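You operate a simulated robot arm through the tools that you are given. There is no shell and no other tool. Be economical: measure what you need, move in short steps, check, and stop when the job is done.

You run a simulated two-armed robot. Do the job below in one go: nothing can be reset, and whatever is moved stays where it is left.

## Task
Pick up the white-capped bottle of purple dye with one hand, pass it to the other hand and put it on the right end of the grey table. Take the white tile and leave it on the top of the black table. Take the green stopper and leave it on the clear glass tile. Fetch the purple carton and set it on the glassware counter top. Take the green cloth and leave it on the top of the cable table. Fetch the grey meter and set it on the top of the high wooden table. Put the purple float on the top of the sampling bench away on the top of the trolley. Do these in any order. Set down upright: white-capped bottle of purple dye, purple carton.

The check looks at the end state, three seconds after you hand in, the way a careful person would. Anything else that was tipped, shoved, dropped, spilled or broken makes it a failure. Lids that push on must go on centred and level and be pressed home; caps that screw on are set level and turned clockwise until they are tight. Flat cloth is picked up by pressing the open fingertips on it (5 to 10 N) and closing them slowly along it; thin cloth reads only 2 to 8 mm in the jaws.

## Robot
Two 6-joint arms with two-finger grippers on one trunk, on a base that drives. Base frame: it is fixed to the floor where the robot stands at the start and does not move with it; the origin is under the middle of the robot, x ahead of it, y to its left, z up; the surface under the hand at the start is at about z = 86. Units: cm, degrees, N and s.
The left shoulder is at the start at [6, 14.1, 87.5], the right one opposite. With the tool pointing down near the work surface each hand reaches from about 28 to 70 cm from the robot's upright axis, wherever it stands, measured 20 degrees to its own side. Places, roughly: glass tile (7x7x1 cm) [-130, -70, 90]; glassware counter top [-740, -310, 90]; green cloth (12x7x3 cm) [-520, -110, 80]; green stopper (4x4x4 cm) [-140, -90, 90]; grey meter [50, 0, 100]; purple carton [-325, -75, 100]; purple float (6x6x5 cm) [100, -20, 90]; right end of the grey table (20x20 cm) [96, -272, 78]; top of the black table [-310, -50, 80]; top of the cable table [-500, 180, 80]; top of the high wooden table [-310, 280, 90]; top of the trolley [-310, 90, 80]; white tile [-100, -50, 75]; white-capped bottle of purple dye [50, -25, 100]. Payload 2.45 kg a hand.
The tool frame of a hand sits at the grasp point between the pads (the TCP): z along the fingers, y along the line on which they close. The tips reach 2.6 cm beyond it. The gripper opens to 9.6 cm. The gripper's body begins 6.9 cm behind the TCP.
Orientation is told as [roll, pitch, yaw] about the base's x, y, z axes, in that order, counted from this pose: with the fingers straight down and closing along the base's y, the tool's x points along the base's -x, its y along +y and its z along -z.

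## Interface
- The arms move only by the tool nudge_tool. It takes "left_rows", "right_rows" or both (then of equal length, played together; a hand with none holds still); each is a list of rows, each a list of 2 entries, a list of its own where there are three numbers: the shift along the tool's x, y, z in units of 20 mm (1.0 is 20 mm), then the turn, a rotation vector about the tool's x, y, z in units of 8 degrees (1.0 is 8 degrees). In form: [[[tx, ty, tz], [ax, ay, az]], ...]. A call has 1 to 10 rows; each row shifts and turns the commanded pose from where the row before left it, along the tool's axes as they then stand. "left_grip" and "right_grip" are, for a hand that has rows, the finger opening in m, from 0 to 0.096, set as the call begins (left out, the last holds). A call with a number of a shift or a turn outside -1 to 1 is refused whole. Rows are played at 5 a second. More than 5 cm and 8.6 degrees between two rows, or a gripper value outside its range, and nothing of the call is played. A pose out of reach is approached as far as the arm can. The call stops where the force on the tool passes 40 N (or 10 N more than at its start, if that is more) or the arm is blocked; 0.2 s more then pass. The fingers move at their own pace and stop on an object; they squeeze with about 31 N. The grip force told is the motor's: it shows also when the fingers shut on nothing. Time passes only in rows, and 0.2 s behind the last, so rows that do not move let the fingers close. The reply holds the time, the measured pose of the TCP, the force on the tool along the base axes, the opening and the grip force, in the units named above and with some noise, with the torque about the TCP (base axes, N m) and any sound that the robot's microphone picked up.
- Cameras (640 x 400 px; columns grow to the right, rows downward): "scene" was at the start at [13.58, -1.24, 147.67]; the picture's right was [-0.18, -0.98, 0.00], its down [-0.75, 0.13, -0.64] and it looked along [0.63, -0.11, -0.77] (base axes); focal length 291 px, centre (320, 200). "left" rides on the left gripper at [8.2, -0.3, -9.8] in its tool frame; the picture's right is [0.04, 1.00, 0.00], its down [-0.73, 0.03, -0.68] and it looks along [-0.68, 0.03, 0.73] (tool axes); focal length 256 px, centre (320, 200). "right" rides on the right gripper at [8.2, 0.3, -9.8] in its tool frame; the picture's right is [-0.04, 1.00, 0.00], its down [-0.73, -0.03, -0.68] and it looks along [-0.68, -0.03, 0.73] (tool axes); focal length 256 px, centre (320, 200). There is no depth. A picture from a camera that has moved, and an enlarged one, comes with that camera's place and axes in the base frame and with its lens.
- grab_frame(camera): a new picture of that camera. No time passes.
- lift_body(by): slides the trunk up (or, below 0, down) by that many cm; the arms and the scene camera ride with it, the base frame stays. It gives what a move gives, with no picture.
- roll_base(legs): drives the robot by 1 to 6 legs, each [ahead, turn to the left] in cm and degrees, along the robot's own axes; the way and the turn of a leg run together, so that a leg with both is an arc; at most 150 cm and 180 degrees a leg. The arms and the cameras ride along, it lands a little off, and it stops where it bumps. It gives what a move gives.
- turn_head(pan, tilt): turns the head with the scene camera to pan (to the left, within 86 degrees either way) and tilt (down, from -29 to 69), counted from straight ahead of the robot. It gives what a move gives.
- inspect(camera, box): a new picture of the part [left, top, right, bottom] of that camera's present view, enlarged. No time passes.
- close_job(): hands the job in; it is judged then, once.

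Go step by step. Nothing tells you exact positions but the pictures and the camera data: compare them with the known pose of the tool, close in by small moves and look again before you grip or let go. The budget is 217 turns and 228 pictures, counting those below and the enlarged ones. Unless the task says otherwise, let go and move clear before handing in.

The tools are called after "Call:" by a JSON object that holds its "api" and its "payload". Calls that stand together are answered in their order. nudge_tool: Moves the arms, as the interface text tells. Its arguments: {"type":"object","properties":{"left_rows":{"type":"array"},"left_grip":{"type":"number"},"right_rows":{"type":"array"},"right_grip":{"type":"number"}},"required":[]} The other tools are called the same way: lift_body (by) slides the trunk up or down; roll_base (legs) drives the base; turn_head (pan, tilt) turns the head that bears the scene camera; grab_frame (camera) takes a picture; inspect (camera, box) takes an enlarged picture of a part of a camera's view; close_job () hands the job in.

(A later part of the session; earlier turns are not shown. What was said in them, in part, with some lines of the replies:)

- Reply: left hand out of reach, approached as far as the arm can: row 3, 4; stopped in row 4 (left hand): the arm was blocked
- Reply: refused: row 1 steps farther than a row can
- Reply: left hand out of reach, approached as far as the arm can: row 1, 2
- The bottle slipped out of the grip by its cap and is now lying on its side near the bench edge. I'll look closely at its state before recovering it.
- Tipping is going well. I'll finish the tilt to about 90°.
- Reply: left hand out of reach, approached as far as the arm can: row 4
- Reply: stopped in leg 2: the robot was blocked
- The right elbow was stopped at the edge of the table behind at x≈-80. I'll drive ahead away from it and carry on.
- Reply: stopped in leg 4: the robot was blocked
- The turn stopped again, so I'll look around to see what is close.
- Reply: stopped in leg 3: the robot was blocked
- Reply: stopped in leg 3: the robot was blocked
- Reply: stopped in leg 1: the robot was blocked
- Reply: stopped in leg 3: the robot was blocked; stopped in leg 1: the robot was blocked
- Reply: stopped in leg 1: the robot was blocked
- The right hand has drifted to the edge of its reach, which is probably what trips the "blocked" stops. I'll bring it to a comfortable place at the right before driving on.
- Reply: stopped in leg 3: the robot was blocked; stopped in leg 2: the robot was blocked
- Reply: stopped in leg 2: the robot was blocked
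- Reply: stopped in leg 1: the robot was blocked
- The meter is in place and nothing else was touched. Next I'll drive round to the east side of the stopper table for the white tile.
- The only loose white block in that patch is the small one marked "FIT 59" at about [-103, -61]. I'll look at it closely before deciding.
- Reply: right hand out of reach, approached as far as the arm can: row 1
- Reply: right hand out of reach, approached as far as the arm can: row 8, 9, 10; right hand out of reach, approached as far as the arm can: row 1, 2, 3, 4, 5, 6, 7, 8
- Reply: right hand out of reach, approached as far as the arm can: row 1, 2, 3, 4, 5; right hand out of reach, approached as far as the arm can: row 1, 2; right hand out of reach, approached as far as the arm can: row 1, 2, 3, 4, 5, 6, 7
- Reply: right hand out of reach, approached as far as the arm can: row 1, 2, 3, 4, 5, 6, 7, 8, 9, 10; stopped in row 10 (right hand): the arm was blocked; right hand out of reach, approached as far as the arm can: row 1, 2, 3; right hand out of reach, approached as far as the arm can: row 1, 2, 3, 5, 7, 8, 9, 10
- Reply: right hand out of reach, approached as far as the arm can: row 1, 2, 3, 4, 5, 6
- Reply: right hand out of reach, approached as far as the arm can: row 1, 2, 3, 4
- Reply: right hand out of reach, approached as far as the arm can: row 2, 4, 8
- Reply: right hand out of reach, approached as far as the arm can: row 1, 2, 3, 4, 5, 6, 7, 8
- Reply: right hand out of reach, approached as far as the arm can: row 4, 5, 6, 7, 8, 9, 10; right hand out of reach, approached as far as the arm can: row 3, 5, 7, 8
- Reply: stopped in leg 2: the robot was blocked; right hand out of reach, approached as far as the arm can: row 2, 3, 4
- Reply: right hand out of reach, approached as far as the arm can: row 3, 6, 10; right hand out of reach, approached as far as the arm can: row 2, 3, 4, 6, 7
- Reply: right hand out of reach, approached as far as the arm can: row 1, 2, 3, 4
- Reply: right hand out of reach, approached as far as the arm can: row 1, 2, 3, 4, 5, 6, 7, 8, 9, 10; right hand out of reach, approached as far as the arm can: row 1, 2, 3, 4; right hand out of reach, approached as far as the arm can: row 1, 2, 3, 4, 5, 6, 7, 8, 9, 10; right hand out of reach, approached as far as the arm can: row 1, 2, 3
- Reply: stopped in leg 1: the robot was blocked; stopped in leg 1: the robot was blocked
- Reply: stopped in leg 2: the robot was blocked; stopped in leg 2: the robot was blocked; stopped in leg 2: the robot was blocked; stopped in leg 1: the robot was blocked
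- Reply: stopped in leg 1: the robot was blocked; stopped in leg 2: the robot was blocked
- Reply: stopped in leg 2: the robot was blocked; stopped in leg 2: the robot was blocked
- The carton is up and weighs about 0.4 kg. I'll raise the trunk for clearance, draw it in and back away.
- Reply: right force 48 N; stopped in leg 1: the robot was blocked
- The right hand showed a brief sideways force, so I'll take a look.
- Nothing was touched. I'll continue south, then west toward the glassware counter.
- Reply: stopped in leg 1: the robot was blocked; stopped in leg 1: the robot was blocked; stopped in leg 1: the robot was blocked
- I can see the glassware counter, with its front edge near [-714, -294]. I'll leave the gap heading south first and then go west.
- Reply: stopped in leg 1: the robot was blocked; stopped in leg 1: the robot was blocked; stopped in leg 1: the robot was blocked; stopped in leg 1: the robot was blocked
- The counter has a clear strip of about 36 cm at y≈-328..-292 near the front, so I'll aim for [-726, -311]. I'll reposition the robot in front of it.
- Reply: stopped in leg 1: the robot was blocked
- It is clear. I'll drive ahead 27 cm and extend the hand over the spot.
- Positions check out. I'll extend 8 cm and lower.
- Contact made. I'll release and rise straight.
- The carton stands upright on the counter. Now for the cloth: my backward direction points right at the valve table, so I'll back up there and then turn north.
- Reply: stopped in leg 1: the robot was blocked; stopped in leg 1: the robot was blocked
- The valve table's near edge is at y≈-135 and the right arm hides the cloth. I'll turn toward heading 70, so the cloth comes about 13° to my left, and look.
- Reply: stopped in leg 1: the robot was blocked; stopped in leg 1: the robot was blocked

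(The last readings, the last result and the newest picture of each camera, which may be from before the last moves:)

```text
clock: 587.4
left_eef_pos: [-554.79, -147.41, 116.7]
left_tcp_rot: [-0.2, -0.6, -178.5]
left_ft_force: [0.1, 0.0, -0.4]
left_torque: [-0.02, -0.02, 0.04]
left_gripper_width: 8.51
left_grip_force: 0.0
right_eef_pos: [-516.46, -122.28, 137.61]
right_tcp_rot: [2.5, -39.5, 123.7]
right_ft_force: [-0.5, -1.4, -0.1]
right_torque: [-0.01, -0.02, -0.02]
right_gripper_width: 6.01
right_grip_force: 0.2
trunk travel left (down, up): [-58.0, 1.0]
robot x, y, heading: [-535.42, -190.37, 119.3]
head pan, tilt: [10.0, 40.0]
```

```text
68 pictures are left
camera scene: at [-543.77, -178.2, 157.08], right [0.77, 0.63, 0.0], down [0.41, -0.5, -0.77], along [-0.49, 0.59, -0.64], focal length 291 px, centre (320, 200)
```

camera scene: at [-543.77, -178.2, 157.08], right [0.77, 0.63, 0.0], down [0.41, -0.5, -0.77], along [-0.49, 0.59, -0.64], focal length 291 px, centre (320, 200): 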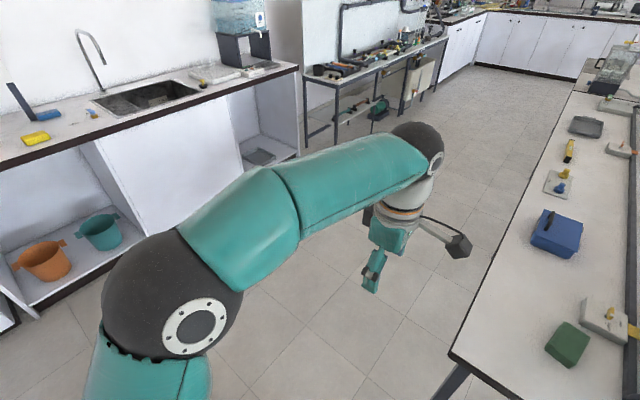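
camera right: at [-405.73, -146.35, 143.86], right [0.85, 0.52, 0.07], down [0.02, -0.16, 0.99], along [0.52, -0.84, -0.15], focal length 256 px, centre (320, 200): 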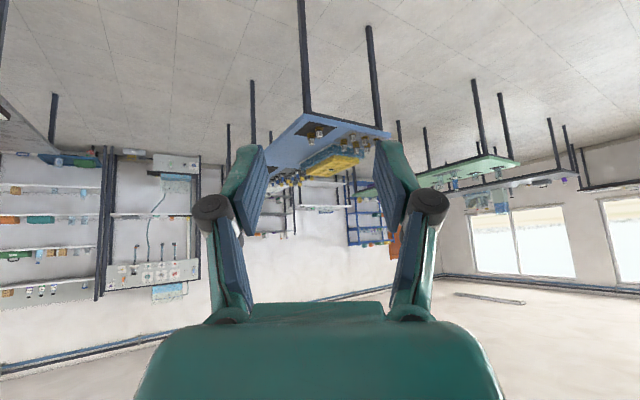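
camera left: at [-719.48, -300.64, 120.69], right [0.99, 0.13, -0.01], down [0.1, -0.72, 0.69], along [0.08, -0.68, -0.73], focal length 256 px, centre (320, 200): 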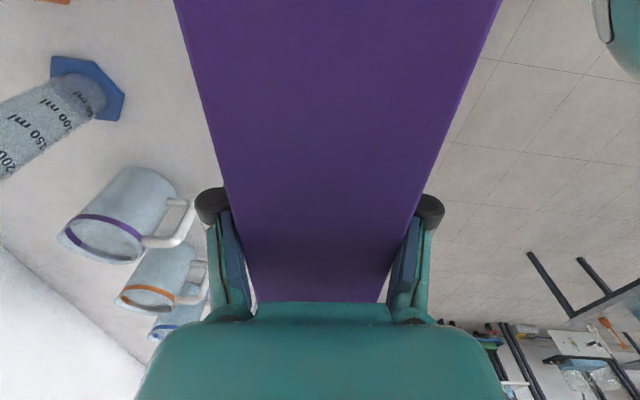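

The green folded cloth is visible at about [-516, -113], 23 cm in from the west edge and 19 cm from the south edge. I'll keep turning in short calls.

Call:
{"api": "roll_base", "payload": {"legs": [[0, -15]]}}

Call:
{"api": "roll_base", "payload": {"legs": [[0, -15]]}}

Call:
{"api": "roll_base", "payload": {"legs": [[0, -15]]}}

Call:
{"api": "roll_base", "payload": {"legs": [[20, 0]]}}

Call:
{"api": "turn_head", "payload": {"pan": 10, "tilt": 45}}

Call:
{"api": "grab_frame", "payload": {"camera": "scene"}}

```text
clock: 588.9
left_eef_pos: [-543.43, -143.7, 116.82]
left_tcp_rot: [-0.3, -0.6, 166.8]
left_ft_force: [-0.7, 0.0, 0.4]
left_torque: [-0.03, -0.02, 0.02]
left_gripper_width: 8.5
left_grip_force: 0.1
right_eef_pos: [-500.34, -129.51, 137.01]
right_tcp_rot: [2.6, -39.4, 109.0]
right_ft_force: [-0.3, 0.8, -0.2]
right_torque: [0.0, 0.01, 0.01]
right_gripper_width: 5.98
right_grip_force: 0.1
trunk travel left (down, up): [-58.0, 1.0]
robot x, y, heading: [-536.48, -190.35, 104.7]
head pan, tilt: [10.0, 40.0]
stopped in leg 1: the robot was blocked; the commanded pose is now the measured one
```

```text
clock: 590.2
left_eef_pos: [-532.55, -143.49, 116.89]
left_tcp_rot: [-0.2, -0.7, 153.4]
left_ft_force: [0.5, 0.1, -0.4]
left_torque: [0.02, 0.0, 0.03]
left_gripper_width: 8.51
left_grip_force: 0.2
right_eef_pos: [-487.37, -139.65, 137.03]
right_tcp_rot: [2.4, -39.7, 95.8]
right_ft_force: [-0.3, 0.1, -0.1]
right_torque: [0.04, 0.04, 0.0]
right_gripper_width: 6.02
right_grip_force: 0.1
trunk travel left (down, up): [-58.0, 1.0]
robot x, y, heading: [-536.98, -190.37, 91.5]
head pan, tilt: [10.0, 40.0]
stopped in leg 1: the robot was blocked; the commanded pose is now the measured one
```

```text
clock: 591.6
left_eef_pos: [-520.61, -146.42, 116.78]
left_tcp_rot: [-0.2, -0.6, 138.6]
left_ft_force: [0.9, 0.0, 0.6]
left_torque: [-0.03, -0.02, 0.02]
left_gripper_width: 8.49
left_grip_force: 0.1
right_eef_pos: [-476.32, -154.57, 136.66]
right_tcp_rot: [2.1, -39.7, 80.7]
right_ft_force: [0.6, 0.5, 0.7]
right_torque: [-0.01, 0.0, 0.0]
right_gripper_width: 6.01
right_grip_force: 0.0
trunk travel left (down, up): [-58.0, 1.0]
robot x, y, heading: [-538.19, -190.76, 76.9]
head pan, tilt: [10.0, 40.0]
```

```text
clock: 593.2
left_eef_pos: [-516.0, -126.32, 116.75]
left_tcp_rot: [-0.1, -0.6, 138.5]
left_ft_force: [-0.4, 0.6, -0.6]
left_torque: [-0.04, -0.02, -0.03]
left_gripper_width: 8.5
left_grip_force: 0.0
right_eef_pos: [-471.65, -134.52, 136.51]
right_tcp_rot: [2.1, -39.6, 80.8]
right_ft_force: [-0.9, 0.3, -0.5]
right_torque: [-0.04, 0.01, 0.03]
right_gripper_width: 6.01
right_grip_force: 0.0
trunk travel left (down, up): [-58.0, 1.0]
robot x, y, heading: [-533.68, -170.92, 77.0]
head pan, tilt: [10.0, 40.0]
```

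```text
clock: 593.8
left_eef_pos: [-515.99, -126.55, 116.97]
left_tcp_rot: [-0.2, -0.5, 138.5]
left_ft_force: [0.1, 0.2, 0.4]
left_torque: [0.01, -0.03, -0.02]
left_gripper_width: 8.52
left_grip_force: 0.1
right_eef_pos: [-471.79, -134.71, 136.62]
right_tcp_rot: [2.1, -39.7, 80.8]
right_ft_force: [0.5, -0.7, -0.2]
right_torque: [0.02, 0.02, -0.02]
right_gripper_width: 6.02
right_grip_force: 0.0
trunk travel left (down, up): [-58.0, 1.0]
robot x, y, heading: [-533.58, -170.74, 76.7]
head pan, tilt: [10.0, 45.0]
```

```text
67 pictures are left
camera scene: at [-531.98, -156.38, 156.36], right [1.0, -0.06, 0.0], down [-0.04, -0.71, -0.71], along [0.04, 0.71, -0.71], focal length 291 px, centre (320, 200)
```

scene: 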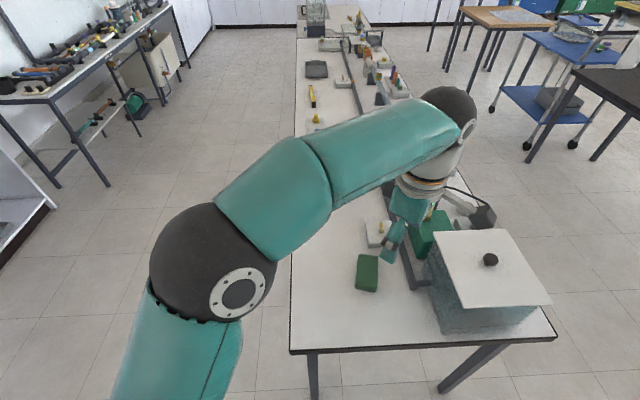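

Call:
{"api": "inspect", "payload": {"camera": "scene", "box": [310, 200, 450, 320]}}

Call:
{"api": "grab_frame", "payload": {"camera": "left"}}

```text
3.33 times, centred on (380, 260) of scene
camera zoom: at [-531.98, -156.38, 156.36], right [1.0, -0.06, 0.0], down [-0.04, -0.71, -0.71], along [0.04, 0.71, -0.71], focal length 970 px, centre (120, 0)
```

zoom: 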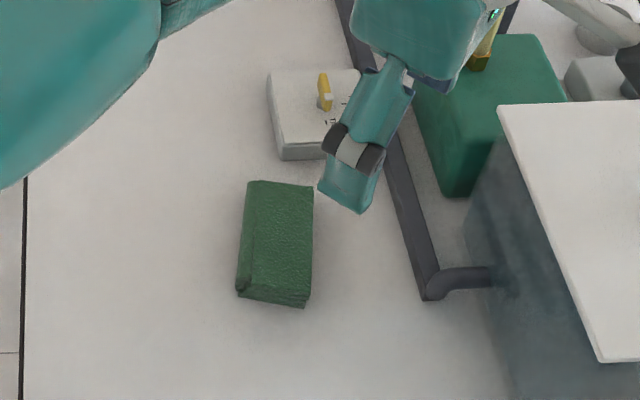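

```text
65 pictures are left
camera left: at [-509.65, -131.72, 126.58], right [-0.63, -0.78, 0.0], down [-0.57, 0.46, 0.69], along [-0.53, 0.44, -0.73], focal length 256 px, centre (320, 200)
```

left: 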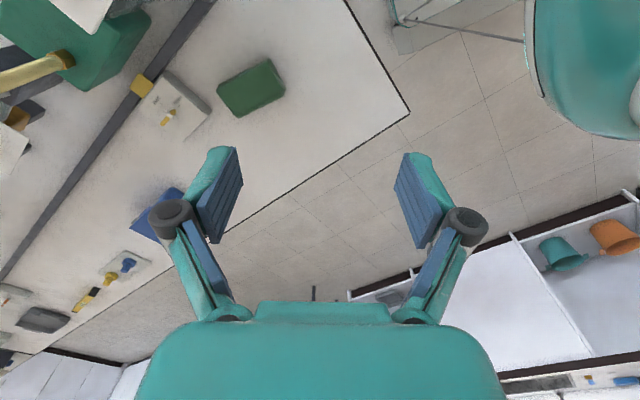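

The cloth is a folded stack with its long axis 13° off y, centre [-515.6, -111.1]. I'll lower the trunk, turn a bit right and close in.

Call:
{"api": "lift_body", "payload": {"by": -8}}

Call:
{"api": "roll_base", "payload": {"legs": [[0, -12]]}}

Call:
{"api": "roll_base", "payload": {"legs": [[7, 0]]}}

Call:
{"api": "nudge_tool", "payload": {"left_grip": 0.096, "left_rows": [[[0, 0, 0], [0, 0, 1]], [[0, 0, 0], [0, 0, 1]], [[0, 0, 0], [0, 0, 1]], [[0, 0, 0], [0, 0, 1]], [[0, 0, 0], [0, 0, 1]], [[0, 0, 0], [0, 0, 1]], [[0, 0, 0], [0, 0, 0.2]]]}}

Call:
{"api": "grab_frame", "payload": {"camera": "left"}}

```text
clock: 595.0
left_eef_pos: [-515.97, -126.42, 108.89]
left_tcp_rot: [-0.2, -0.6, 138.5]
left_ft_force: [0.2, -0.1, 0.3]
left_torque: [0.0, 0.0, -0.03]
left_gripper_width: 8.49
left_grip_force: 0.1
right_eef_pos: [-471.83, -134.74, 128.68]
right_tcp_rot: [2.1, -39.7, 80.8]
right_ft_force: [0.2, 0.1, 0.7]
right_torque: [-0.01, -0.01, -0.01]
right_gripper_width: 5.99
right_grip_force: 0.1
trunk travel left (down, up): [-50.0, 9.0]
robot x, y, heading: [-533.46, -170.79, 76.9]
head pan, tilt: [10.0, 45.0]
```

```text
clock: 596.2
left_eef_pos: [-507.18, -131.46, 108.78]
left_tcp_rot: [-0.2, -0.8, 126.3]
left_ft_force: [-0.2, 0.1, -0.2]
left_torque: [0.02, 0.05, 0.01]
left_gripper_width: 8.49
left_grip_force: 0.0
right_eef_pos: [-465.96, -148.98, 128.37]
right_tcp_rot: [2.0, -39.5, 68.6]
right_ft_force: [0.4, -0.6, 0.3]
right_torque: [0.03, -0.01, 0.0]
right_gripper_width: 6.01
right_grip_force: 0.1
trunk travel left (down, up): [-50.0, 9.0]
robot x, y, heading: [-534.78, -170.15, 64.6]
head pan, tilt: [10.0, 45.0]
```

```text
clock: 597.3
left_eef_pos: [-504.04, -124.8, 108.86]
left_tcp_rot: [-0.1, -0.6, 126.3]
left_ft_force: [0.2, 0.3, -1.4]
left_torque: [-0.06, 0.0, 0.02]
left_gripper_width: 8.49
left_grip_force: 0.0
right_eef_pos: [-462.96, -142.35, 128.28]
right_tcp_rot: [1.9, -39.5, 68.7]
right_ft_force: [1.0, 0.7, 0.0]
right_torque: [-0.03, -0.02, 0.04]
right_gripper_width: 5.99
right_grip_force: 0.2
trunk travel left (down, up): [-50.0, 9.0]
robot x, y, heading: [-531.93, -163.88, 64.8]
head pan, tilt: [10.0, 45.0]
```

```text
clock: 598.9
left_eef_pos: [-504.26, -125.01, 109.11]
left_tcp_rot: [0.4, -0.6, 76.6]
left_ft_force: [1.2, 0.0, -0.2]
left_torque: [0.0, -0.03, 0.0]
left_gripper_width: 9.58
left_grip_force: 0.1
right_eef_pos: [-463.03, -142.5, 128.23]
right_tcp_rot: [2.1, -39.6, 68.6]
right_ft_force: [-0.4, -0.2, -0.2]
right_torque: [-0.01, 0.02, -0.01]
right_gripper_width: 6.0
right_grip_force: 0.0
trunk travel left (down, up): [-50.0, 9.0]
robot x, y, heading: [-531.46, -163.98, 64.7]
head pan, tilt: [10.0, 45.0]
```

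```text
64 pictures are left
camera left: at [-505.68, -133.06, 118.69], right [-0.98, 0.19, 0.01], down [0.14, 0.71, 0.69], along [0.13, 0.67, -0.73], focal length 256 px, centre (320, 200)
```

left: 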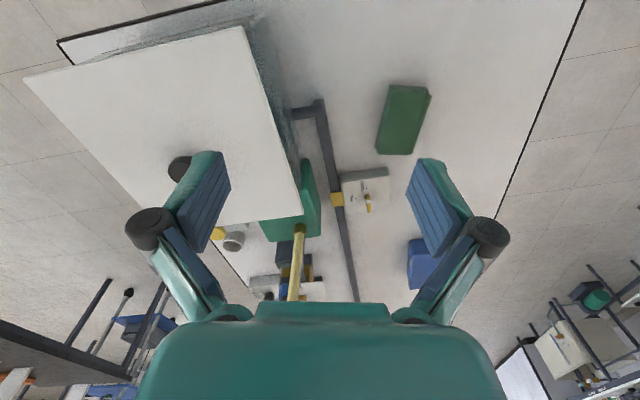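

Call:
{"api": "nudge_tool", "payload": {"left_rows": [[[-0.72, 0.98, 0], [0, 0, 0]], [[-0.72, 0.98, 0], [0, 0, 0]], [[-0.72, 0.98, 0], [0, 0, 0]], [[-0.72, 0.98, 0], [0, 0, 0]], [[-0.72, 0.98, 0], [0, 0, 0]], [[-0.72, 0.98, 0], [0, 0, 0]], [[-0.72, 0.98, 0], [0, 0, 0]], [[0, 0, 1], [0, 0, 0]], [[0, 0, 1], [0, 0, 0]], [[0, 0, 1], [0, 0, 0]]]}}

Call:
{"api": "nudge_tool", "payload": {"left_rows": [[[0, 0, 1], [0, 0, 0]], [[0, 0, 1], [0, 0, 0]], [[0, 0, 1], [0, 0, 0]], [[0, 0, 1], [0, 0, 0]], [[0, 0, 1], [0, 0, 0]]]}}

Call:
{"api": "grab_frame", "payload": {"camera": "left"}}

Call:
{"api": "inspect", "payload": {"camera": "scene", "box": [280, 180, 480, 320]}}

```text
clock: 601.1
left_eef_pos: [-515.23, -111.86, 103.04]
left_tcp_rot: [0.4, -0.5, 76.6]
left_ft_force: [-0.3, 0.0, 0.0]
left_torque: [-0.02, 0.0, 0.0]
left_gripper_width: 9.6
left_grip_force: 0.0
right_eef_pos: [-463.02, -142.52, 128.25]
right_tcp_rot: [1.9, -39.6, 68.6]
right_ft_force: [0.0, 0.2, -0.1]
right_torque: [-0.01, 0.01, -0.03]
right_gripper_width: 6.01
right_grip_force: 0.0
trunk travel left (down, up): [-50.0, 9.0]
robot x, y, heading: [-531.3, -164.39, 64.7]
head pan, tilt: [10.0, 45.0]
```

```text
clock: 602.3
left_eef_pos: [-515.39, -111.73, 93.0]
left_tcp_rot: [0.3, -0.6, 76.6]
left_ft_force: [0.4, 0.2, 0.2]
left_torque: [-0.02, 0.0, 0.0]
left_gripper_width: 9.6
left_grip_force: 0.1
right_eef_pos: [-462.97, -142.37, 128.36]
right_tcp_rot: [1.9, -39.6, 68.7]
right_ft_force: [0.4, 0.9, 0.0]
right_torque: [-0.03, 0.0, -0.03]
right_gripper_width: 6.0
right_grip_force: 0.1
trunk travel left (down, up): [-50.0, 9.0]
robot x, y, heading: [-531.69, -164.05, 64.7]
head pan, tilt: [10.0, 45.0]
```

```text
63 pictures are left
camera left: at [-516.8, -119.85, 102.78], right [-0.98, 0.19, 0.01], down [0.14, 0.71, 0.69], along [0.13, 0.67, -0.73], focal length 256 px, centre (320, 200)
```

left: 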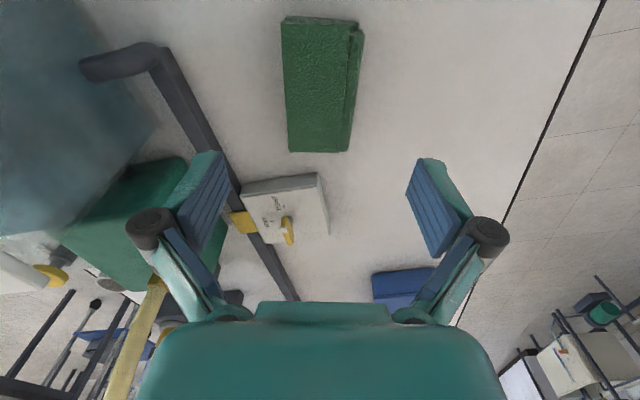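

```text
2.86 times, centred on (380, 250) of scene
camera zoom: at [-526.9, -150.38, 148.35], right [0.96, -0.26, 0.0], down [-0.19, -0.68, -0.71], along [0.19, 0.68, -0.71], focal length 832 px, centre (149, 57)
```

zoom: 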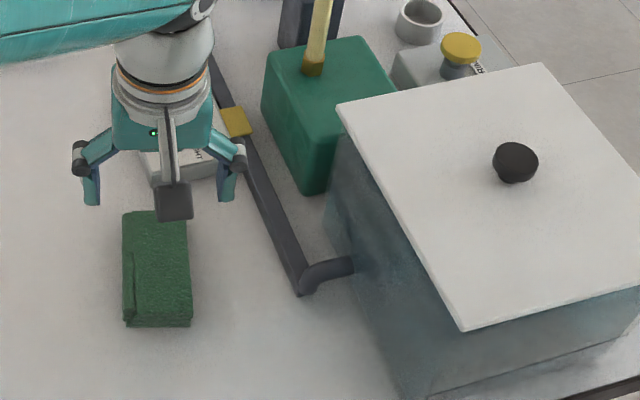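

It is well aligned. I'll lower until the tips touch the table lightly.

Call:
{"api": "nudge_tool", "payload": {"left_rows": [[[0, 0, 1], [0, 0, 0]], [[0, 0, 1], [0, 0, 0]], [[0, 0, 1], [0, 0, 0]], [[0, 0, 1], [0, 0, 0]], [[0, 0, 1], [0, 0, 0]], [[0, 0, 0.4], [0, 0, 0]], [[0, 0, 0.2], [0, 0, 0]], [[0, 0, 0.15], [0, 0, 0]], [[0, 0, 0.1], [0, 0, 0]]]}}

```text
clock: 604.3
left_eef_pos: [-515.41, -111.71, 81.54]
left_tcp_rot: [0.2, -0.5, 76.7]
left_ft_force: [0.8, -0.2, -0.2]
left_torque: [0.02, -0.01, 0.02]
left_gripper_width: 9.59
left_grip_force: 0.1
right_eef_pos: [-463.03, -142.41, 128.52]
right_tcp_rot: [2.0, -39.6, 68.6]
right_ft_force: [0.3, 0.2, 0.4]
right_torque: [-0.01, -0.01, -0.03]
right_gripper_width: 5.98
right_grip_force: 0.1
trunk travel left (down, up): [-50.0, 9.0]
robot x, y, heading: [-531.57, -163.62, 64.8]
head pan, tilt: [10.0, 45.0]
```

Call:
{"api": "nudge_tool", "payload": {"left_rows": [[[0, 0, 0.12], [0, 0, 0]], [[0, 0, 0.12], [0, 0, 0]], [[0, 0, 0.1], [0, 0, 0]]]}}

Call:
{"api": "nudge_tool", "payload": {"left_grip": 0.03, "left_rows": [[[0, 0, 0], [0, 0, 0]], [[0, 0, 0], [0, 0, 0]], [[0, 0, 0], [0, 0, 0]], [[0, 0, 0], [0, 0, 0]]]}}

Call:
{"api": "grab_frame", "payload": {"camera": "left"}}

```text
clock: 605.1
left_eef_pos: [-515.33, -111.69, 80.85]
left_tcp_rot: [0.4, -0.5, 76.8]
left_ft_force: [0.1, -0.8, -0.2]
left_torque: [-0.02, 0.04, -0.01]
left_gripper_width: 9.65
left_grip_force: 0.1
right_eef_pos: [-462.95, -142.49, 128.27]
right_tcp_rot: [2.0, -39.6, 68.6]
right_ft_force: [-0.2, 0.3, 0.3]
right_torque: [0.01, -0.01, 0.03]
right_gripper_width: 6.0
right_grip_force: 0.2
trunk travel left (down, up): [-50.0, 9.0]
robot x, y, heading: [-531.7, -163.73, 64.7]
head pan, tilt: [10.0, 45.0]
```

```text
clock: 606.1
left_eef_pos: [-515.3, -111.71, 80.83]
left_tcp_rot: [0.4, -0.5, 76.8]
left_ft_force: [-0.3, 0.6, 0.9]
left_torque: [-0.09, -0.01, -0.04]
left_gripper_width: 6.0
left_grip_force: 31.0
right_eef_pos: [-463.0, -142.59, 128.36]
right_tcp_rot: [2.0, -39.6, 68.6]
right_ft_force: [-0.2, 0.0, 0.5]
right_torque: [0.02, 0.01, 0.0]
right_gripper_width: 6.01
right_grip_force: 0.0
trunk travel left (down, up): [-50.0, 9.0]
robot x, y, heading: [-531.83, -163.89, 64.9]
head pan, tilt: [10.0, 45.0]
```

```text
61 pictures are left
camera left: at [-516.83, -119.83, 90.48], right [-0.98, 0.19, 0.01], down [0.14, 0.71, 0.69], along [0.13, 0.67, -0.73], focal length 256 px, centre (320, 200)
```

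left: 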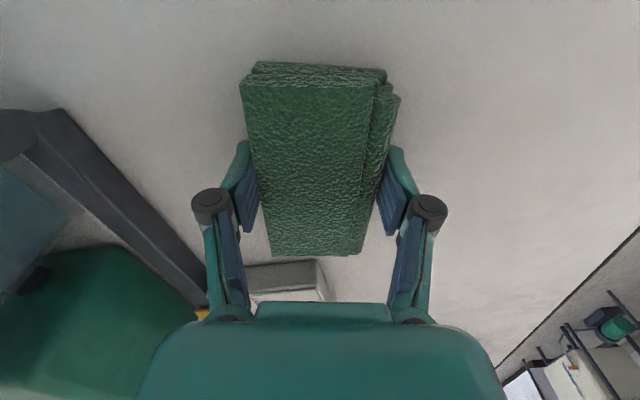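

The stack is held at 6 cm with full grip force. I'll lift and check.

Call:
{"api": "nudge_tool", "payload": {"left_grip": 0.0, "left_rows": [[[0, 0, -0.3], [0, 0, 0]], [[0, 0, -0.5], [0, 0, 0]], [[0, 0, -1], [0, 0, 0]], [[0, 0, -1], [0, 0, 0]], [[0, 0, -1], [0, 0, 0]], [[0, 0, -1], [0, 0, 0]], [[0.3, 0, -1], [0, 0, 0]], [[0.5, 0, -1], [0, 0, 0]], [[0.5, 0, -1], [0, 0, 0]], [[0.5, 0, -1], [0, 0, 0]]]}}

Call:
{"api": "grab_frame", "payload": {"camera": "left"}}

Call:
{"api": "turn_head", "payload": {"pan": 60, "tilt": 20}}

Call:
{"api": "grab_frame", "payload": {"camera": "scene"}}

```text
clock: 608.3
left_eef_pos: [-515.91, -115.36, 98.51]
left_tcp_rot: [0.3, -0.6, 76.7]
left_ft_force: [0.4, -1.0, -1.0]
left_torque: [0.02, -0.03, -0.02]
left_gripper_width: 5.99
left_grip_force: 31.0
right_eef_pos: [-463.08, -142.47, 128.48]
right_tcp_rot: [2.1, -39.6, 68.6]
right_ft_force: [-0.4, -0.6, 0.4]
right_torque: [0.0, 0.01, -0.03]
right_gripper_width: 5.99
right_grip_force: 0.0
trunk travel left (down, up): [-50.0, 9.0]
robot x, y, heading: [-531.68, -164.43, 64.5]
head pan, tilt: [10.0, 45.0]
```

```text
60 pictures are left
camera left: at [-517.45, -123.49, 108.13], right [-0.98, 0.19, 0.01], down [0.14, 0.71, 0.69], along [0.13, 0.67, -0.73], focal length 256 px, centre (320, 200)
```

left: 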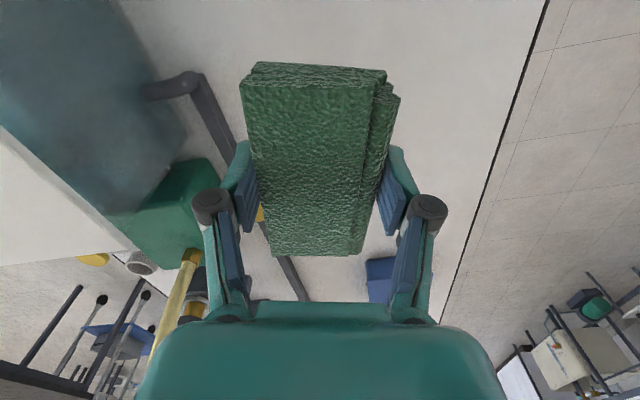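

```text
clock: 609.5
left_eef_pos: [-515.84, -115.25, 98.44]
left_tcp_rot: [0.4, -0.4, 76.7]
left_ft_force: [0.1, -0.1, 0.6]
left_torque: [0.02, -0.01, -0.03]
left_gripper_width: 5.99
left_grip_force: 30.4
right_eef_pos: [-463.02, -142.38, 128.38]
right_tcp_rot: [2.0, -39.5, 68.8]
right_ft_force: [0.3, 0.0, -0.1]
right_torque: [0.03, 0.0, -0.01]
right_gripper_width: 5.99
right_grip_force: 0.1
trunk travel left (down, up): [-50.0, 9.0]
robot x, y, heading: [-531.48, -163.9, 64.6]
head pan, tilt: [60.0, 20.0]
```

```text
59 pictures are left
camera scene: at [-534.36, -150.59, 152.22], right [0.82, 0.57, 0.0], down [0.19, -0.28, -0.94], along [-0.53, 0.77, -0.34], focal length 291 px, centre (320, 200)
```

scene: 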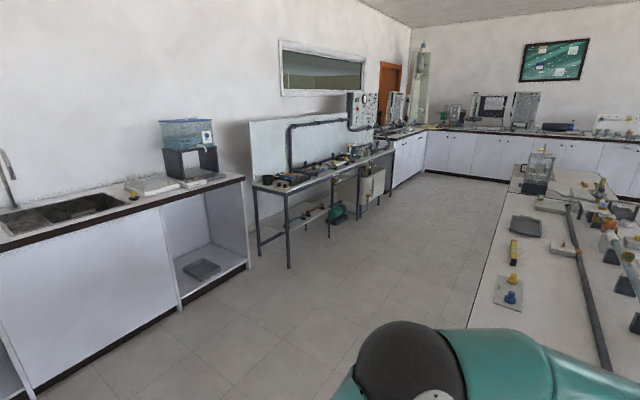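

The cloth is held securely. The cable table lies north at [-500, 180], and I'll go up the west aisle at x≈-597.

Call:
{"api": "roll_base", "payload": {"legs": [[-40, 0]]}}

Call:
{"api": "roll_base", "payload": {"legs": [[0, 35]]}}

Call:
{"api": "roll_base", "payload": {"legs": [[0, 35]]}}

```text
clock: 612.0
left_eef_pos: [-532.61, -151.16, 98.44]
left_tcp_rot: [0.2, -0.6, 76.4]
left_ft_force: [-0.3, 0.6, 0.0]
left_torque: [0.0, 0.02, 0.04]
left_gripper_width: 6.01
left_grip_force: 31.1
right_eef_pos: [-479.78, -178.73, 128.4]
right_tcp_rot: [2.1, -39.5, 68.2]
right_ft_force: [-0.3, -0.6, 0.0]
right_torque: [0.03, -0.06, 0.01]
right_gripper_width: 6.0
right_grip_force: 0.1
trunk travel left (down, up): [-50.0, 9.0]
robot x, y, heading: [-548.66, -199.78, 64.4]
head pan, tilt: [60.0, 20.0]
```

```text
clock: 613.4
left_eef_pos: [-545.1, -148.58, 98.48]
left_tcp_rot: [0.3, -0.4, 90.9]
left_ft_force: [-0.4, 0.6, -0.3]
left_torque: [0.03, -0.06, -0.01]
left_gripper_width: 5.95
left_grip_force: 31.3
right_eef_pos: [-487.18, -161.88, 128.7]
right_tcp_rot: [1.8, -39.6, 82.9]
right_ft_force: [-1.2, 0.6, -0.6]
right_torque: [-0.04, -0.01, -0.02]
right_gripper_width: 6.01
right_grip_force: 0.0
trunk travel left (down, up): [-50.0, 9.0]
robot x, y, heading: [-547.93, -200.01, 78.8]
head pan, tilt: [60.0, 20.0]
stopped in leg 1: the robot was blocked; the commanded pose is now the measured one
```

```text
clock: 615.1
left_eef_pos: [-565.81, -152.02, 98.43]
left_tcp_rot: [0.3, -0.4, 114.8]
left_ft_force: [-0.5, -0.3, -0.9]
left_torque: [0.05, -0.05, -0.03]
left_gripper_width: 6.0
left_grip_force: 31.1
right_eef_pos: [-507.45, -140.65, 128.78]
right_tcp_rot: [1.6, -39.8, 106.6]
right_ft_force: [-0.6, 0.2, -0.1]
right_torque: [-0.03, -0.07, -0.05]
right_gripper_width: 6.02
right_grip_force: 0.0
trunk travel left (down, up): [-50.0, 9.0]
robot x, y, heading: [-545.96, -199.45, 102.4]
head pan, tilt: [60.0, 20.0]
stopped in leg 1: the robot was blocked; the commanded pose is now the measured one
```

Call:
{"api": "roll_base", "payload": {"legs": [[0, 14]]}}

Call:
{"api": "roll_base", "payload": {"legs": [[0, 14]]}}

Call:
{"api": "roll_base", "payload": {"legs": [[72, 0]]}}

Call:
{"api": "roll_base", "payload": {"legs": [[0, -14]]}}

Call:
{"api": "roll_base", "payload": {"legs": [[0, -14]]}}

Call:
{"api": "roll_base", "payload": {"legs": [[0, -12]]}}

```text
clock: 616.4
left_eef_pos: [-576.41, -158.37, 98.65]
left_tcp_rot: [0.2, -0.5, 128.4]
left_ft_force: [-0.1, -0.9, -0.9]
left_torque: [-0.03, -0.01, -0.01]
left_gripper_width: 5.97
left_grip_force: 30.8
right_eef_pos: [-522.4, -133.54, 128.77]
right_tcp_rot: [1.7, -39.8, 120.4]
right_ft_force: [0.5, 0.1, 0.1]
right_torque: [0.0, 0.02, -0.01]
right_gripper_width: 5.99
right_grip_force: 0.1
trunk travel left (down, up): [-50.0, 9.0]
robot x, y, heading: [-545.0, -199.36, 115.5]
head pan, tilt: [60.0, 20.0]
```

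```text
clock: 617.8
left_eef_pos: [-585.37, -167.22, 98.52]
left_tcp_rot: [0.3, -0.4, 142.5]
left_ft_force: [0.3, -0.5, -0.1]
left_torque: [0.01, 0.0, 0.0]
left_gripper_width: 5.99
left_grip_force: 31.0
right_eef_pos: [-539.08, -130.05, 128.74]
right_tcp_rot: [1.8, -39.8, 134.6]
right_ft_force: [-0.2, -0.8, -0.8]
right_torque: [-0.03, 0.04, 0.01]
right_gripper_width: 6.01
right_grip_force: 0.1
trunk travel left (down, up): [-50.0, 9.0]
robot x, y, heading: [-544.09, -198.37, 129.9]
head pan, tilt: [60.0, 20.0]
```

```text
clock: 621.7
left_eef_pos: [-631.74, -113.35, 98.71]
left_tcp_rot: [0.4, -0.5, 143.1]
left_ft_force: [0.7, 0.1, 0.2]
left_torque: [-0.03, 0.01, 0.0]
left_gripper_width: 6.01
left_grip_force: 31.1
right_eef_pos: [-585.59, -75.74, 128.75]
right_tcp_rot: [1.8, -39.7, 135.1]
right_ft_force: [-1.5, 0.3, -0.5]
right_torque: [-0.01, 0.0, 0.02]
right_gripper_width: 6.02
right_grip_force: 0.1
trunk travel left (down, up): [-50.0, 9.0]
robot x, y, heading: [-589.79, -144.46, 130.6]
head pan, tilt: [60.0, 20.0]
```

```text
clock: 623.0
left_eef_pos: [-622.93, -103.91, 98.73]
left_tcp_rot: [0.5, -0.6, 129.0]
left_ft_force: [-0.7, -0.6, 0.2]
left_torque: [-0.02, -0.02, 0.02]
left_gripper_width: 5.97
left_grip_force: 30.7
right_eef_pos: [-569.11, -78.64, 128.76]
right_tcp_rot: [1.7, -39.7, 121.0]
right_ft_force: [0.6, -0.5, -0.1]
right_torque: [0.0, 0.04, 0.01]
right_gripper_width: 6.01
right_grip_force: 0.1
trunk travel left (down, up): [-50.0, 9.0]
robot x, y, heading: [-591.04, -144.61, 116.3]
head pan, tilt: [60.0, 20.0]
```

```text
clock: 624.4
left_eef_pos: [-612.31, -97.2, 98.91]
left_tcp_rot: [0.3, -0.6, 115.1]
left_ft_force: [0.6, 0.4, 0.5]
left_torque: [-0.01, 0.01, -0.01]
left_gripper_width: 6.01
left_grip_force: 31.1
right_eef_pos: [-554.0, -85.53, 128.82]
right_tcp_rot: [1.7, -39.8, 107.1]
right_ft_force: [0.5, -0.9, -0.6]
right_torque: [-0.01, -0.03, 0.03]
right_gripper_width: 6.01
right_grip_force: 0.0
trunk travel left (down, up): [-50.0, 9.0]
robot x, y, heading: [-592.06, -144.7, 102.0]
head pan, tilt: [60.0, 20.0]
```

```text
clock: 625.6
left_eef_pos: [-602.19, -94.09, 98.86]
left_tcp_rot: [0.3, -0.6, 103.2]
left_ft_force: [0.2, 0.2, -0.6]
left_torque: [0.02, -0.02, -0.01]
left_gripper_width: 5.99
left_grip_force: 31.0
right_eef_pos: [-542.72, -94.55, 128.94]
right_tcp_rot: [1.6, -39.9, 95.3]
right_ft_force: [0.7, -1.0, 0.6]
right_torque: [0.02, 0.03, 0.02]
right_gripper_width: 6.02
right_grip_force: 0.0
trunk travel left (down, up): [-50.0, 9.0]
robot x, y, heading: [-592.94, -144.79, 90.2]
head pan, tilt: [60.0, 20.0]
```

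Turns of 14° go cleanly. Now north up the aisle.

Call:
{"api": "roll_base", "payload": {"legs": [[150, 0], [130, 0]]}}

Call:
{"api": "turn_head", "payload": {"pan": -35, "tilt": 35}}

Call:
{"api": "grab_frame", "payload": {"camera": "scene"}}

```text
clock: 639.2
left_eef_pos: [-607.4, 181.58, 98.83]
left_tcp_rot: [0.4, -0.5, 104.2]
left_ft_force: [0.7, -0.4, -0.2]
left_torque: [-0.01, -0.01, -0.01]
left_gripper_width: 5.99
left_grip_force: 30.6
right_eef_pos: [-547.92, 182.01, 128.85]
right_tcp_rot: [1.6, -39.8, 96.1]
right_ft_force: [-0.1, 0.2, 0.3]
right_torque: [-0.03, -0.01, -0.03]
right_gripper_width: 6.03
right_grip_force: 0.0
trunk travel left (down, up): [-50.0, 9.0]
robot x, y, heading: [-596.99, 131.35, 91.3]
head pan, tilt: [60.0, 20.0]
```

```text
clock: 640.9
left_eef_pos: [-607.15, 181.68, 98.9]
left_tcp_rot: [0.4, -0.6, 104.2]
left_ft_force: [0.8, -0.1, -0.6]
left_torque: [0.02, 0.0, 0.0]
left_gripper_width: 5.99
left_grip_force: 31.6
right_eef_pos: [-547.95, 182.04, 128.86]
right_tcp_rot: [1.6, -39.9, 96.2]
right_ft_force: [0.9, 0.2, 0.6]
right_torque: [0.0, 0.01, -0.01]
right_gripper_width: 5.99
right_grip_force: 0.0
trunk travel left (down, up): [-50.0, 9.0]
robot x, y, heading: [-597.29, 131.21, 91.1]
head pan, tilt: [-35.0, 35.0]
```

```text
58 pictures are left
camera scene: at [-592.61, 145.02, 149.84], right [0.83, -0.56, 0.0], down [-0.32, -0.48, -0.82], along [0.45, 0.68, -0.57], focal length 291 px, centre (320, 200)
```

scene: 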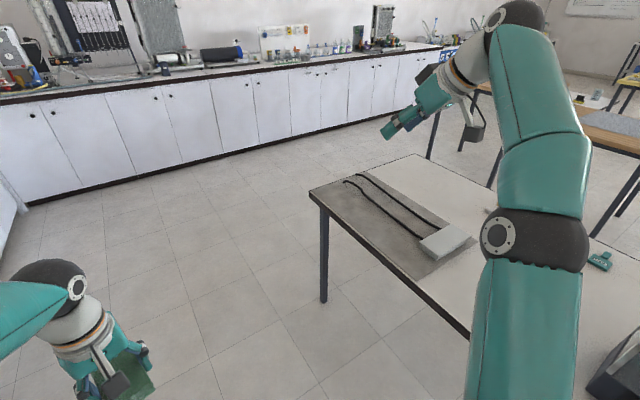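

The cable table's west edge is at x≈-536. A mat with cables fills its NW part, so I'll use the white patch near [-519, 154], between the mat and the jug. I'll square up to face east.

Call:
{"api": "roll_base", "payload": {"legs": [[12, 0]]}}

Call:
{"api": "roll_base", "payload": {"legs": [[0, -14]]}}

Call:
{"api": "roll_base", "payload": {"legs": [[0, -14]]}}

Call:
{"api": "roll_base", "payload": {"legs": [[0, -14]]}}

Call:
{"api": "roll_base", "payload": {"legs": [[0, -14]]}}

Call:
{"api": "roll_base", "payload": {"legs": [[0, -14]]}}

Call:
{"api": "roll_base", "payload": {"legs": [[0, -14]]}}

Call:
{"api": "turn_head", "payload": {"pan": 10, "tilt": 45}}

Call:
{"api": "grab_frame", "payload": {"camera": "scene"}}

Call:
{"api": "grab_frame", "payload": {"camera": "left"}}

```text
clock: 642.1
left_eef_pos: [-607.68, 194.04, 98.78]
left_tcp_rot: [0.3, -0.4, 104.3]
left_ft_force: [0.2, 0.7, 0.2]
left_torque: [-0.08, 0.0, 0.02]
left_gripper_width: 5.99
left_grip_force: 31.0
right_eef_pos: [-548.31, 194.38, 128.94]
right_tcp_rot: [1.6, -39.7, 96.3]
right_ft_force: [-0.1, 1.0, -1.7]
right_torque: [-0.03, -0.04, 0.04]
right_gripper_width: 6.03
right_grip_force: 0.1
trunk travel left (down, up): [-50.0, 9.0]
robot x, y, heading: [-597.72, 143.64, 91.0]
head pan, tilt: [-35.0, 35.0]
```

```text
clock: 643.6
left_eef_pos: [-595.1, 194.89, 99.0]
left_tcp_rot: [0.4, -0.5, 90.0]
left_ft_force: [0.0, 0.3, 0.2]
left_torque: [-0.04, 0.01, 0.01]
left_gripper_width: 5.98
left_grip_force: 30.6
right_eef_pos: [-537.57, 180.61, 128.92]
right_tcp_rot: [1.8, -39.6, 82.1]
right_ft_force: [0.3, -0.1, 0.0]
right_torque: [-0.01, -0.02, 0.0]
right_gripper_width: 5.99
right_grip_force: 0.0
trunk travel left (down, up): [-50.0, 9.0]
robot x, y, heading: [-598.51, 143.66, 77.0]
head pan, tilt: [-35.0, 35.0]
stopped in leg 1: the robot was blocked; the commanded pose is now the measured one
```

```text
clock: 645.0
left_eef_pos: [-583.09, 192.41, 99.17]
left_tcp_rot: [0.3, -0.5, 76.0]
left_ft_force: [-0.1, 0.6, 0.0]
left_torque: [-0.01, -0.01, 0.02]
left_gripper_width: 5.99
left_grip_force: 30.8
right_eef_pos: [-530.95, 164.82, 128.33]
right_tcp_rot: [1.9, -39.6, 67.9]
right_ft_force: [-0.2, -0.3, 0.8]
right_torque: [0.03, 0.04, -0.02]
right_gripper_width: 6.01
right_grip_force: 0.1
trunk travel left (down, up): [-50.0, 9.0]
robot x, y, heading: [-598.95, 144.01, 63.4]
head pan, tilt: [-35.0, 35.0]
stopped in leg 1: the robot was blocked; the commanded pose is now the measured one
```

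```text
clock: 646.4
left_eef_pos: [-572.61, 187.83, 99.12]
left_tcp_rot: [0.5, -0.5, 63.2]
left_ft_force: [0.2, 0.2, -0.3]
left_torque: [-0.01, 0.02, 0.02]
left_gripper_width: 6.0
left_grip_force: 31.7
right_eef_pos: [-528.29, 149.15, 128.38]
right_tcp_rot: [1.8, -39.6, 55.0]
right_ft_force: [0.5, 0.8, 0.0]
right_torque: [0.01, -0.02, 0.02]
right_gripper_width: 6.01
right_grip_force: 0.1
trunk travel left (down, up): [-50.0, 9.0]
robot x, y, heading: [-600.25, 144.66, 50.9]
head pan, tilt: [-35.0, 35.0]
stopped in leg 1: the robot was blocked; the commanded pose is now the measured one
```

```text
clock: 647.8
left_eef_pos: [-563.38, 180.17, 99.38]
left_tcp_rot: [0.3, -0.5, 49.8]
left_ft_force: [0.1, 0.1, -0.6]
left_torque: [0.04, -0.01, 0.0]
left_gripper_width: 6.03
left_grip_force: 31.4
right_eef_pos: [-530.04, 132.4, 127.89]
right_tcp_rot: [1.7, -39.6, 41.6]
right_ft_force: [-0.3, -0.1, -0.6]
right_torque: [0.02, -0.02, -0.01]
right_gripper_width: 5.99
right_grip_force: 0.0
trunk travel left (down, up): [-50.0, 9.0]
robot x, y, heading: [-600.36, 145.28, 37.3]
head pan, tilt: [-35.0, 35.0]
stopped in leg 1: the robot was blocked; the commanded pose is now the measured one
```

```text
clock: 649.0
left_eef_pos: [-557.06, 171.7, 99.34]
left_tcp_rot: [0.4, -0.5, 37.5]
left_ft_force: [0.8, 0.1, -0.7]
left_torque: [-0.01, 0.01, -0.01]
left_gripper_width: 5.98
left_grip_force: 30.3
right_eef_pos: [-534.67, 117.87, 128.12]
right_tcp_rot: [1.2, -39.9, 29.5]
right_ft_force: [0.6, 0.1, 0.1]
right_torque: [0.01, 0.01, -0.01]
right_gripper_width: 6.03
right_grip_force: 0.0
trunk travel left (down, up): [-50.0, 9.0]
robot x, y, heading: [-601.24, 146.37, 25.6]
head pan, tilt: [-35.0, 35.0]
stopped in leg 1: the robot was blocked; the commanded pose is now the measured one
```

```text
clock: 650.4
left_eef_pos: [-551.94, 160.38, 99.23]
left_tcp_rot: [0.4, -0.5, 23.4]
left_ft_force: [0.6, -0.9, -0.4]
left_torque: [0.05, 0.01, -0.03]
left_gripper_width: 5.98
left_grip_force: 31.2
right_eef_pos: [-543.83, 102.9, 127.52]
right_tcp_rot: [1.2, -39.8, 15.5]
right_ft_force: [-0.3, 0.4, -0.1]
right_torque: [-0.01, 0.01, 0.02]
right_gripper_width: 6.0
right_grip_force: 0.0
trunk travel left (down, up): [-50.0, 9.0]
robot x, y, heading: [-601.23, 147.51, 10.9]
head pan, tilt: [-35.0, 35.0]
```

```text
clock: 651.5
left_eef_pos: [-552.05, 160.26, 99.33]
left_tcp_rot: [0.4, -0.5, 23.4]
left_ft_force: [-0.2, -0.1, -0.6]
left_torque: [-0.02, 0.02, -0.01]
left_gripper_width: 5.99
left_grip_force: 30.5
right_eef_pos: [-543.76, 102.95, 127.49]
right_tcp_rot: [1.1, -39.8, 15.5]
right_ft_force: [-1.0, 1.1, -0.8]
right_torque: [0.02, -0.04, 0.05]
right_gripper_width: 6.02
right_grip_force: 0.1
trunk travel left (down, up): [-50.0, 9.0]
robot x, y, heading: [-601.09, 147.48, 11.1]
head pan, tilt: [10.0, 45.0]
```

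```text
57 pictures are left
camera scene: at [-587.67, 151.71, 148.35], right [0.36, -0.93, 0.0], down [-0.66, -0.25, -0.71], along [0.66, 0.25, -0.71], focal length 291 px, centre (320, 200)
```

scene: 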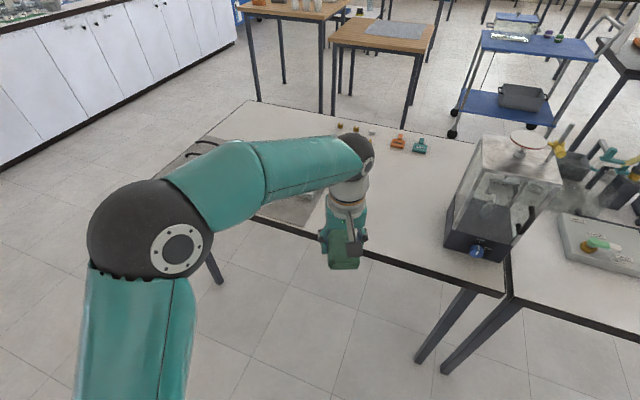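

```text
56 pictures are left
camera left: at [-559.36, 156.67, 109.07], right [-0.43, 0.9, 0.01], down [0.66, 0.31, 0.69], along [0.62, 0.3, -0.73], focal length 256 px, centre (320, 200)
```

left: 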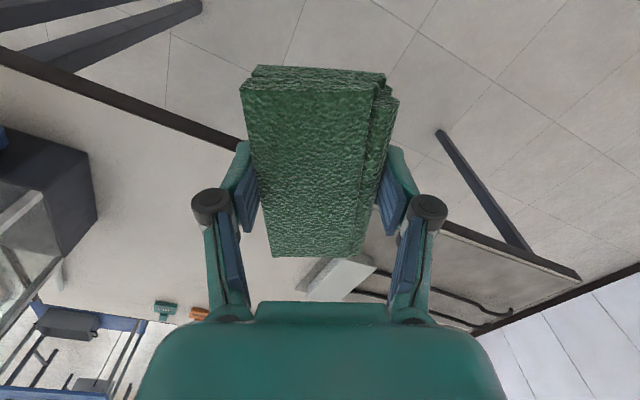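

The patch around [-519, 160] is free. I'll drive in and position the cloth there.

Call:
{"api": "roll_base", "payload": {"legs": [[32, 0]]}}

Call:
{"api": "nudge_tool", "payload": {"left_rows": [[[0.18, -1, 0], [0, 0, 0]], [[0.18, -1, 0], [0, 0, 0]], [[0.18, -1, 0], [0, 0, 0]], [[0, 0, 1], [0, 0, 0]], [[0, 0, 1], [0, 0, 0]], [[0, 0, 1], [0, 0, 0]]]}}

Call:
{"api": "grab_frame", "payload": {"camera": "scene"}}

Call:
{"api": "grab_frame", "payload": {"camera": "left"}}

```text
clock: 653.6
left_eef_pos: [-520.27, 165.95, 99.31]
left_tcp_rot: [0.3, -0.4, 22.8]
left_ft_force: [0.2, 0.1, 0.0]
left_torque: [0.0, 0.06, 0.02]
left_gripper_width: 5.97
left_grip_force: 31.0
right_eef_pos: [-512.53, 108.4, 127.69]
right_tcp_rot: [1.2, -39.8, 15.0]
right_ft_force: [-0.2, 0.5, 0.7]
right_torque: [-0.02, -0.03, 0.0]
right_gripper_width: 5.98
right_grip_force: 0.1
trunk travel left (down, up): [-50.0, 9.0]
robot x, y, heading: [-569.67, 153.61, 10.7]
head pan, tilt: [10.0, 45.0]
```

```text
clock: 655.0
left_eef_pos: [-518.96, 160.0, 93.23]
left_tcp_rot: [0.3, -0.5, 22.9]
left_ft_force: [0.5, -0.2, -0.2]
left_torque: [0.01, 0.01, -0.02]
left_gripper_width: 5.99
left_grip_force: 31.1
right_eef_pos: [-512.52, 108.59, 127.65]
right_tcp_rot: [1.2, -39.7, 15.0]
right_ft_force: [0.7, 0.9, -0.4]
right_torque: [-0.03, -0.03, -0.01]
right_gripper_width: 6.02
right_grip_force: 0.0
trunk travel left (down, up): [-50.0, 9.0]
robot x, y, heading: [-569.73, 153.15, 10.4]
head pan, tilt: [10.0, 45.0]
```

```text
55 pictures are left
camera scene: at [-556.07, 157.72, 148.35], right [0.35, -0.94, 0.0], down [-0.66, -0.25, -0.71], along [0.66, 0.25, -0.71], focal length 291 px, centre (320, 200)
```

scene: 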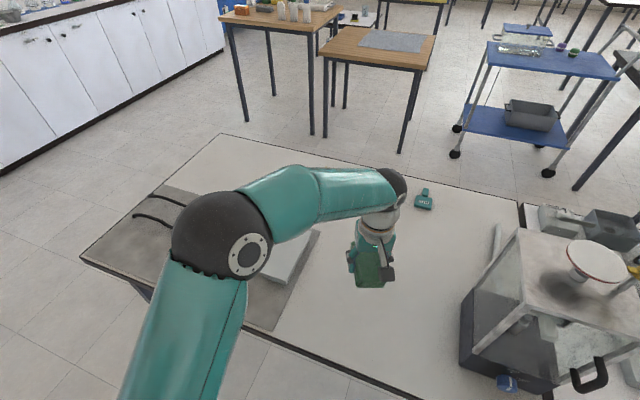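

```text
54 pictures are left
camera left: at [-526.39, 156.46, 102.96], right [-0.43, 0.9, 0.01], down [0.66, 0.31, 0.69], along [0.62, 0.3, -0.73], focal length 256 px, centre (320, 200)
```

left: 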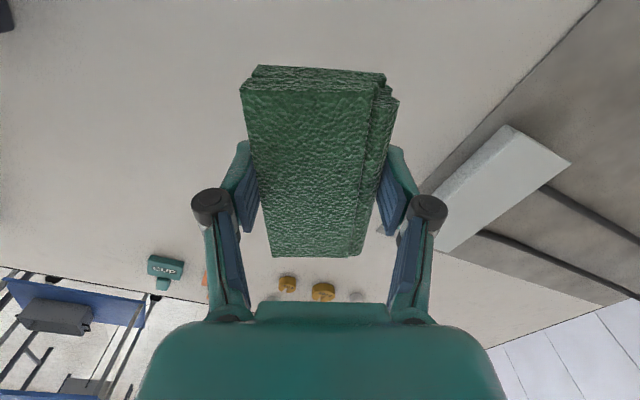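

Call:
{"api": "nudge_tool", "payload": {"left_rows": [[[0, 0, 1], [0, 0, 0]], [[0, 0, 1], [0, 0, 0]], [[0, 0, 1], [0, 0, 0]], [[0, 0, 1], [0, 0, 0]], [[0, 0, 1], [0, 0, 0]], [[0, 0, 0.5], [0, 0, 0]], [[0, 0, 0.15], [0, 0, 0]], [[0, 0, 0.15], [0, 0, 0]], [[0, 0, 0.12], [0, 0, 0]]]}}

```text
clock: 657.0
left_eef_pos: [-519.0, 160.15, 81.68]
left_tcp_rot: [0.4, -0.6, 22.9]
left_ft_force: [-0.4, -0.5, -1.2]
left_torque: [0.01, 0.01, 0.02]
left_gripper_width: 5.99
left_grip_force: 30.5
right_eef_pos: [-512.51, 108.4, 127.58]
right_tcp_rot: [1.2, -39.7, 15.0]
right_ft_force: [0.2, -0.3, -0.3]
right_torque: [0.0, 0.0, 0.04]
right_gripper_width: 5.99
right_grip_force: 0.1
trunk travel left (down, up): [-50.0, 9.0]
robot x, y, heading: [-569.69, 153.38, 10.6]
head pan, tilt: [10.0, 45.0]
```

Call:
{"api": "nudge_tool", "payload": {"left_rows": [[[0, 0, 0.12], [0, 0, 0]], [[0, 0, 0.12], [0, 0, 0]], [[0, 0, 0.1], [0, 0, 0]], [[0, 0, 0.1], [0, 0, 0]]]}}

```text
clock: 658.0
left_eef_pos: [-518.94, 160.14, 80.85]
left_tcp_rot: [0.3, -0.6, 23.0]
left_ft_force: [-1.1, 0.9, 5.7]
left_torque: [-0.19, 0.05, -0.01]
left_gripper_width: 5.97
left_grip_force: 30.8
right_eef_pos: [-512.68, 108.55, 127.7]
right_tcp_rot: [1.2, -39.8, 15.0]
right_ft_force: [-0.5, 0.1, 0.4]
right_torque: [0.01, -0.03, -0.01]
right_gripper_width: 6.03
right_grip_force: 0.0
trunk travel left (down, up): [-50.0, 9.0]
robot x, y, heading: [-569.53, 153.56, 10.6]
head pan, tilt: [10.0, 45.0]
```

Contact. I'll open fully and rise, drawing back a little.

Call:
{"api": "nudge_tool", "payload": {"left_grip": 0.094, "left_rows": [[[0, 0, 0], [0, 0, 0]], [[0, 0, 0], [0, 0, 0]], [[0, 0, 0], [0, 0, 0]], [[0, 0, -0.5], [0, 0, 0]], [[0, 0, -1], [0, 0, 0]], [[0, 0, -1], [0, 0, 0]], [[0, 0, -1], [0, 0, 0]], [[0, 0, -1], [0, 0, 0]], [[0.5, 0, -1], [0, 0, 0]], [[1, 0, -1], [0, 0, 0]]]}}

Call:
{"api": "nudge_tool", "payload": {"left_rows": [[[1, 0, -1], [0, 0, 0]], [[1, 0, -1], [0, 0, 0]], [[1, 0, -0.5], [0, 0, 0]], [[1, 0, 0], [0, 0, 0]]]}}

Call:
{"api": "roll_base", "payload": {"legs": [[-25, 0]]}}

Call:
{"api": "grab_frame", "payload": {"camera": "scene"}}

```text
clock: 660.2
left_eef_pos: [-521.86, 158.92, 93.62]
left_tcp_rot: [0.3, -0.5, 22.9]
left_ft_force: [0.6, -0.2, 0.2]
left_torque: [0.01, 0.02, 0.01]
left_gripper_width: 9.4
left_grip_force: 0.1
right_eef_pos: [-512.6, 108.38, 127.61]
right_tcp_rot: [1.1, -39.8, 15.0]
right_ft_force: [-0.1, 1.1, -0.1]
right_torque: [0.03, 0.0, 0.01]
right_gripper_width: 6.0
right_grip_force: 0.1
trunk travel left (down, up): [-50.0, 9.0]
robot x, y, heading: [-569.65, 153.05, 10.8]
head pan, tilt: [10.0, 45.0]
```

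```text
clock: 661.2
left_eef_pos: [-529.28, 155.75, 98.6]
left_tcp_rot: [0.4, -0.5, 22.9]
left_ft_force: [0.4, -0.2, -0.6]
left_torque: [-0.01, 0.0, -0.01]
left_gripper_width: 9.38
left_grip_force: 0.1
right_eef_pos: [-512.54, 108.51, 127.77]
right_tcp_rot: [1.1, -39.8, 15.0]
right_ft_force: [0.2, 0.0, -0.2]
right_torque: [-0.01, -0.01, 0.03]
right_gripper_width: 6.01
right_grip_force: 0.1
trunk travel left (down, up): [-50.0, 9.0]
robot x, y, heading: [-569.65, 153.64, 10.7]
head pan, tilt: [10.0, 45.0]
```

```text
clock: 663.1
left_eef_pos: [-553.94, 151.08, 98.64]
left_tcp_rot: [0.3, -0.5, 22.8]
left_ft_force: [-0.5, -0.2, -0.5]
left_torque: [0.01, -0.02, 0.01]
left_gripper_width: 9.39
left_grip_force: 0.1
right_eef_pos: [-537.38, 103.91, 127.7]
right_tcp_rot: [1.1, -39.8, 14.9]
right_ft_force: [0.0, -1.1, 0.5]
right_torque: [0.0, -0.01, -0.04]
right_gripper_width: 5.98
right_grip_force: 0.1
trunk travel left (down, up): [-50.0, 9.0]
robot x, y, heading: [-594.22, 148.81, 10.6]
head pan, tilt: [10.0, 45.0]
```

```text
53 pictures are left
camera scene: at [-580.89, 153.07, 148.38], right [0.35, -0.94, 0.0], down [-0.66, -0.25, -0.71], along [0.66, 0.25, -0.71], focal length 291 px, centre (320, 200)
```

scene: 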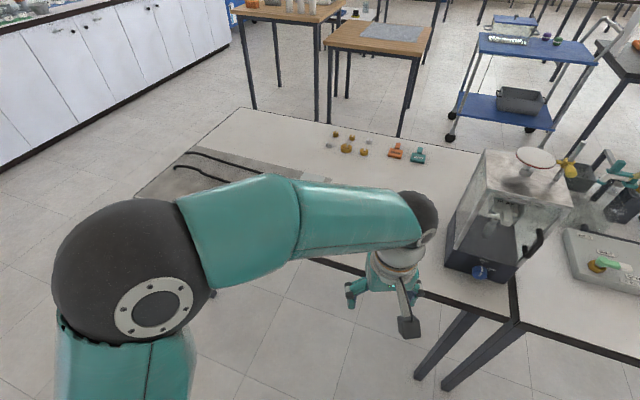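

Call:
{"api": "grab_frame", "payload": {"camera": "left"}}

```text
52 pictures are left
camera left: at [-561.32, 147.56, 108.22], right [-0.42, 0.91, 0.01], down [0.66, 0.31, 0.69], along [0.62, 0.3, -0.73], focal length 256 px, centre (320, 200)
```

left: 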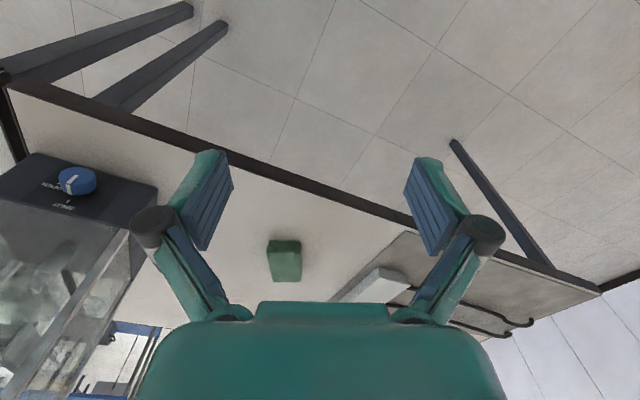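

The cloth lies on the cable table and both hands are clear, so I'm handing the job in.

Call:
{"api": "close_job", "payload": {}}

```text
The job is handed in.
```

I carried out all seven moves and handed the job in, but two of them could cost the check.

- **Bottle:** it slipped from the first grip and fell onto its side on the bench. It looked unbroken with the dye still inside. I picked it up again, passed it from the right hand to the left, and it now stands upright on the right end of the grey table.
- **White tile:** I took this to be the loose white slab marked "FIT 59". It was the only loose white object at the listed place, but nothing confirmed it was the right one. It is now on the black table.

The right arm locked straight after I set the stopper down, so I did the remaining moves with the left hand.
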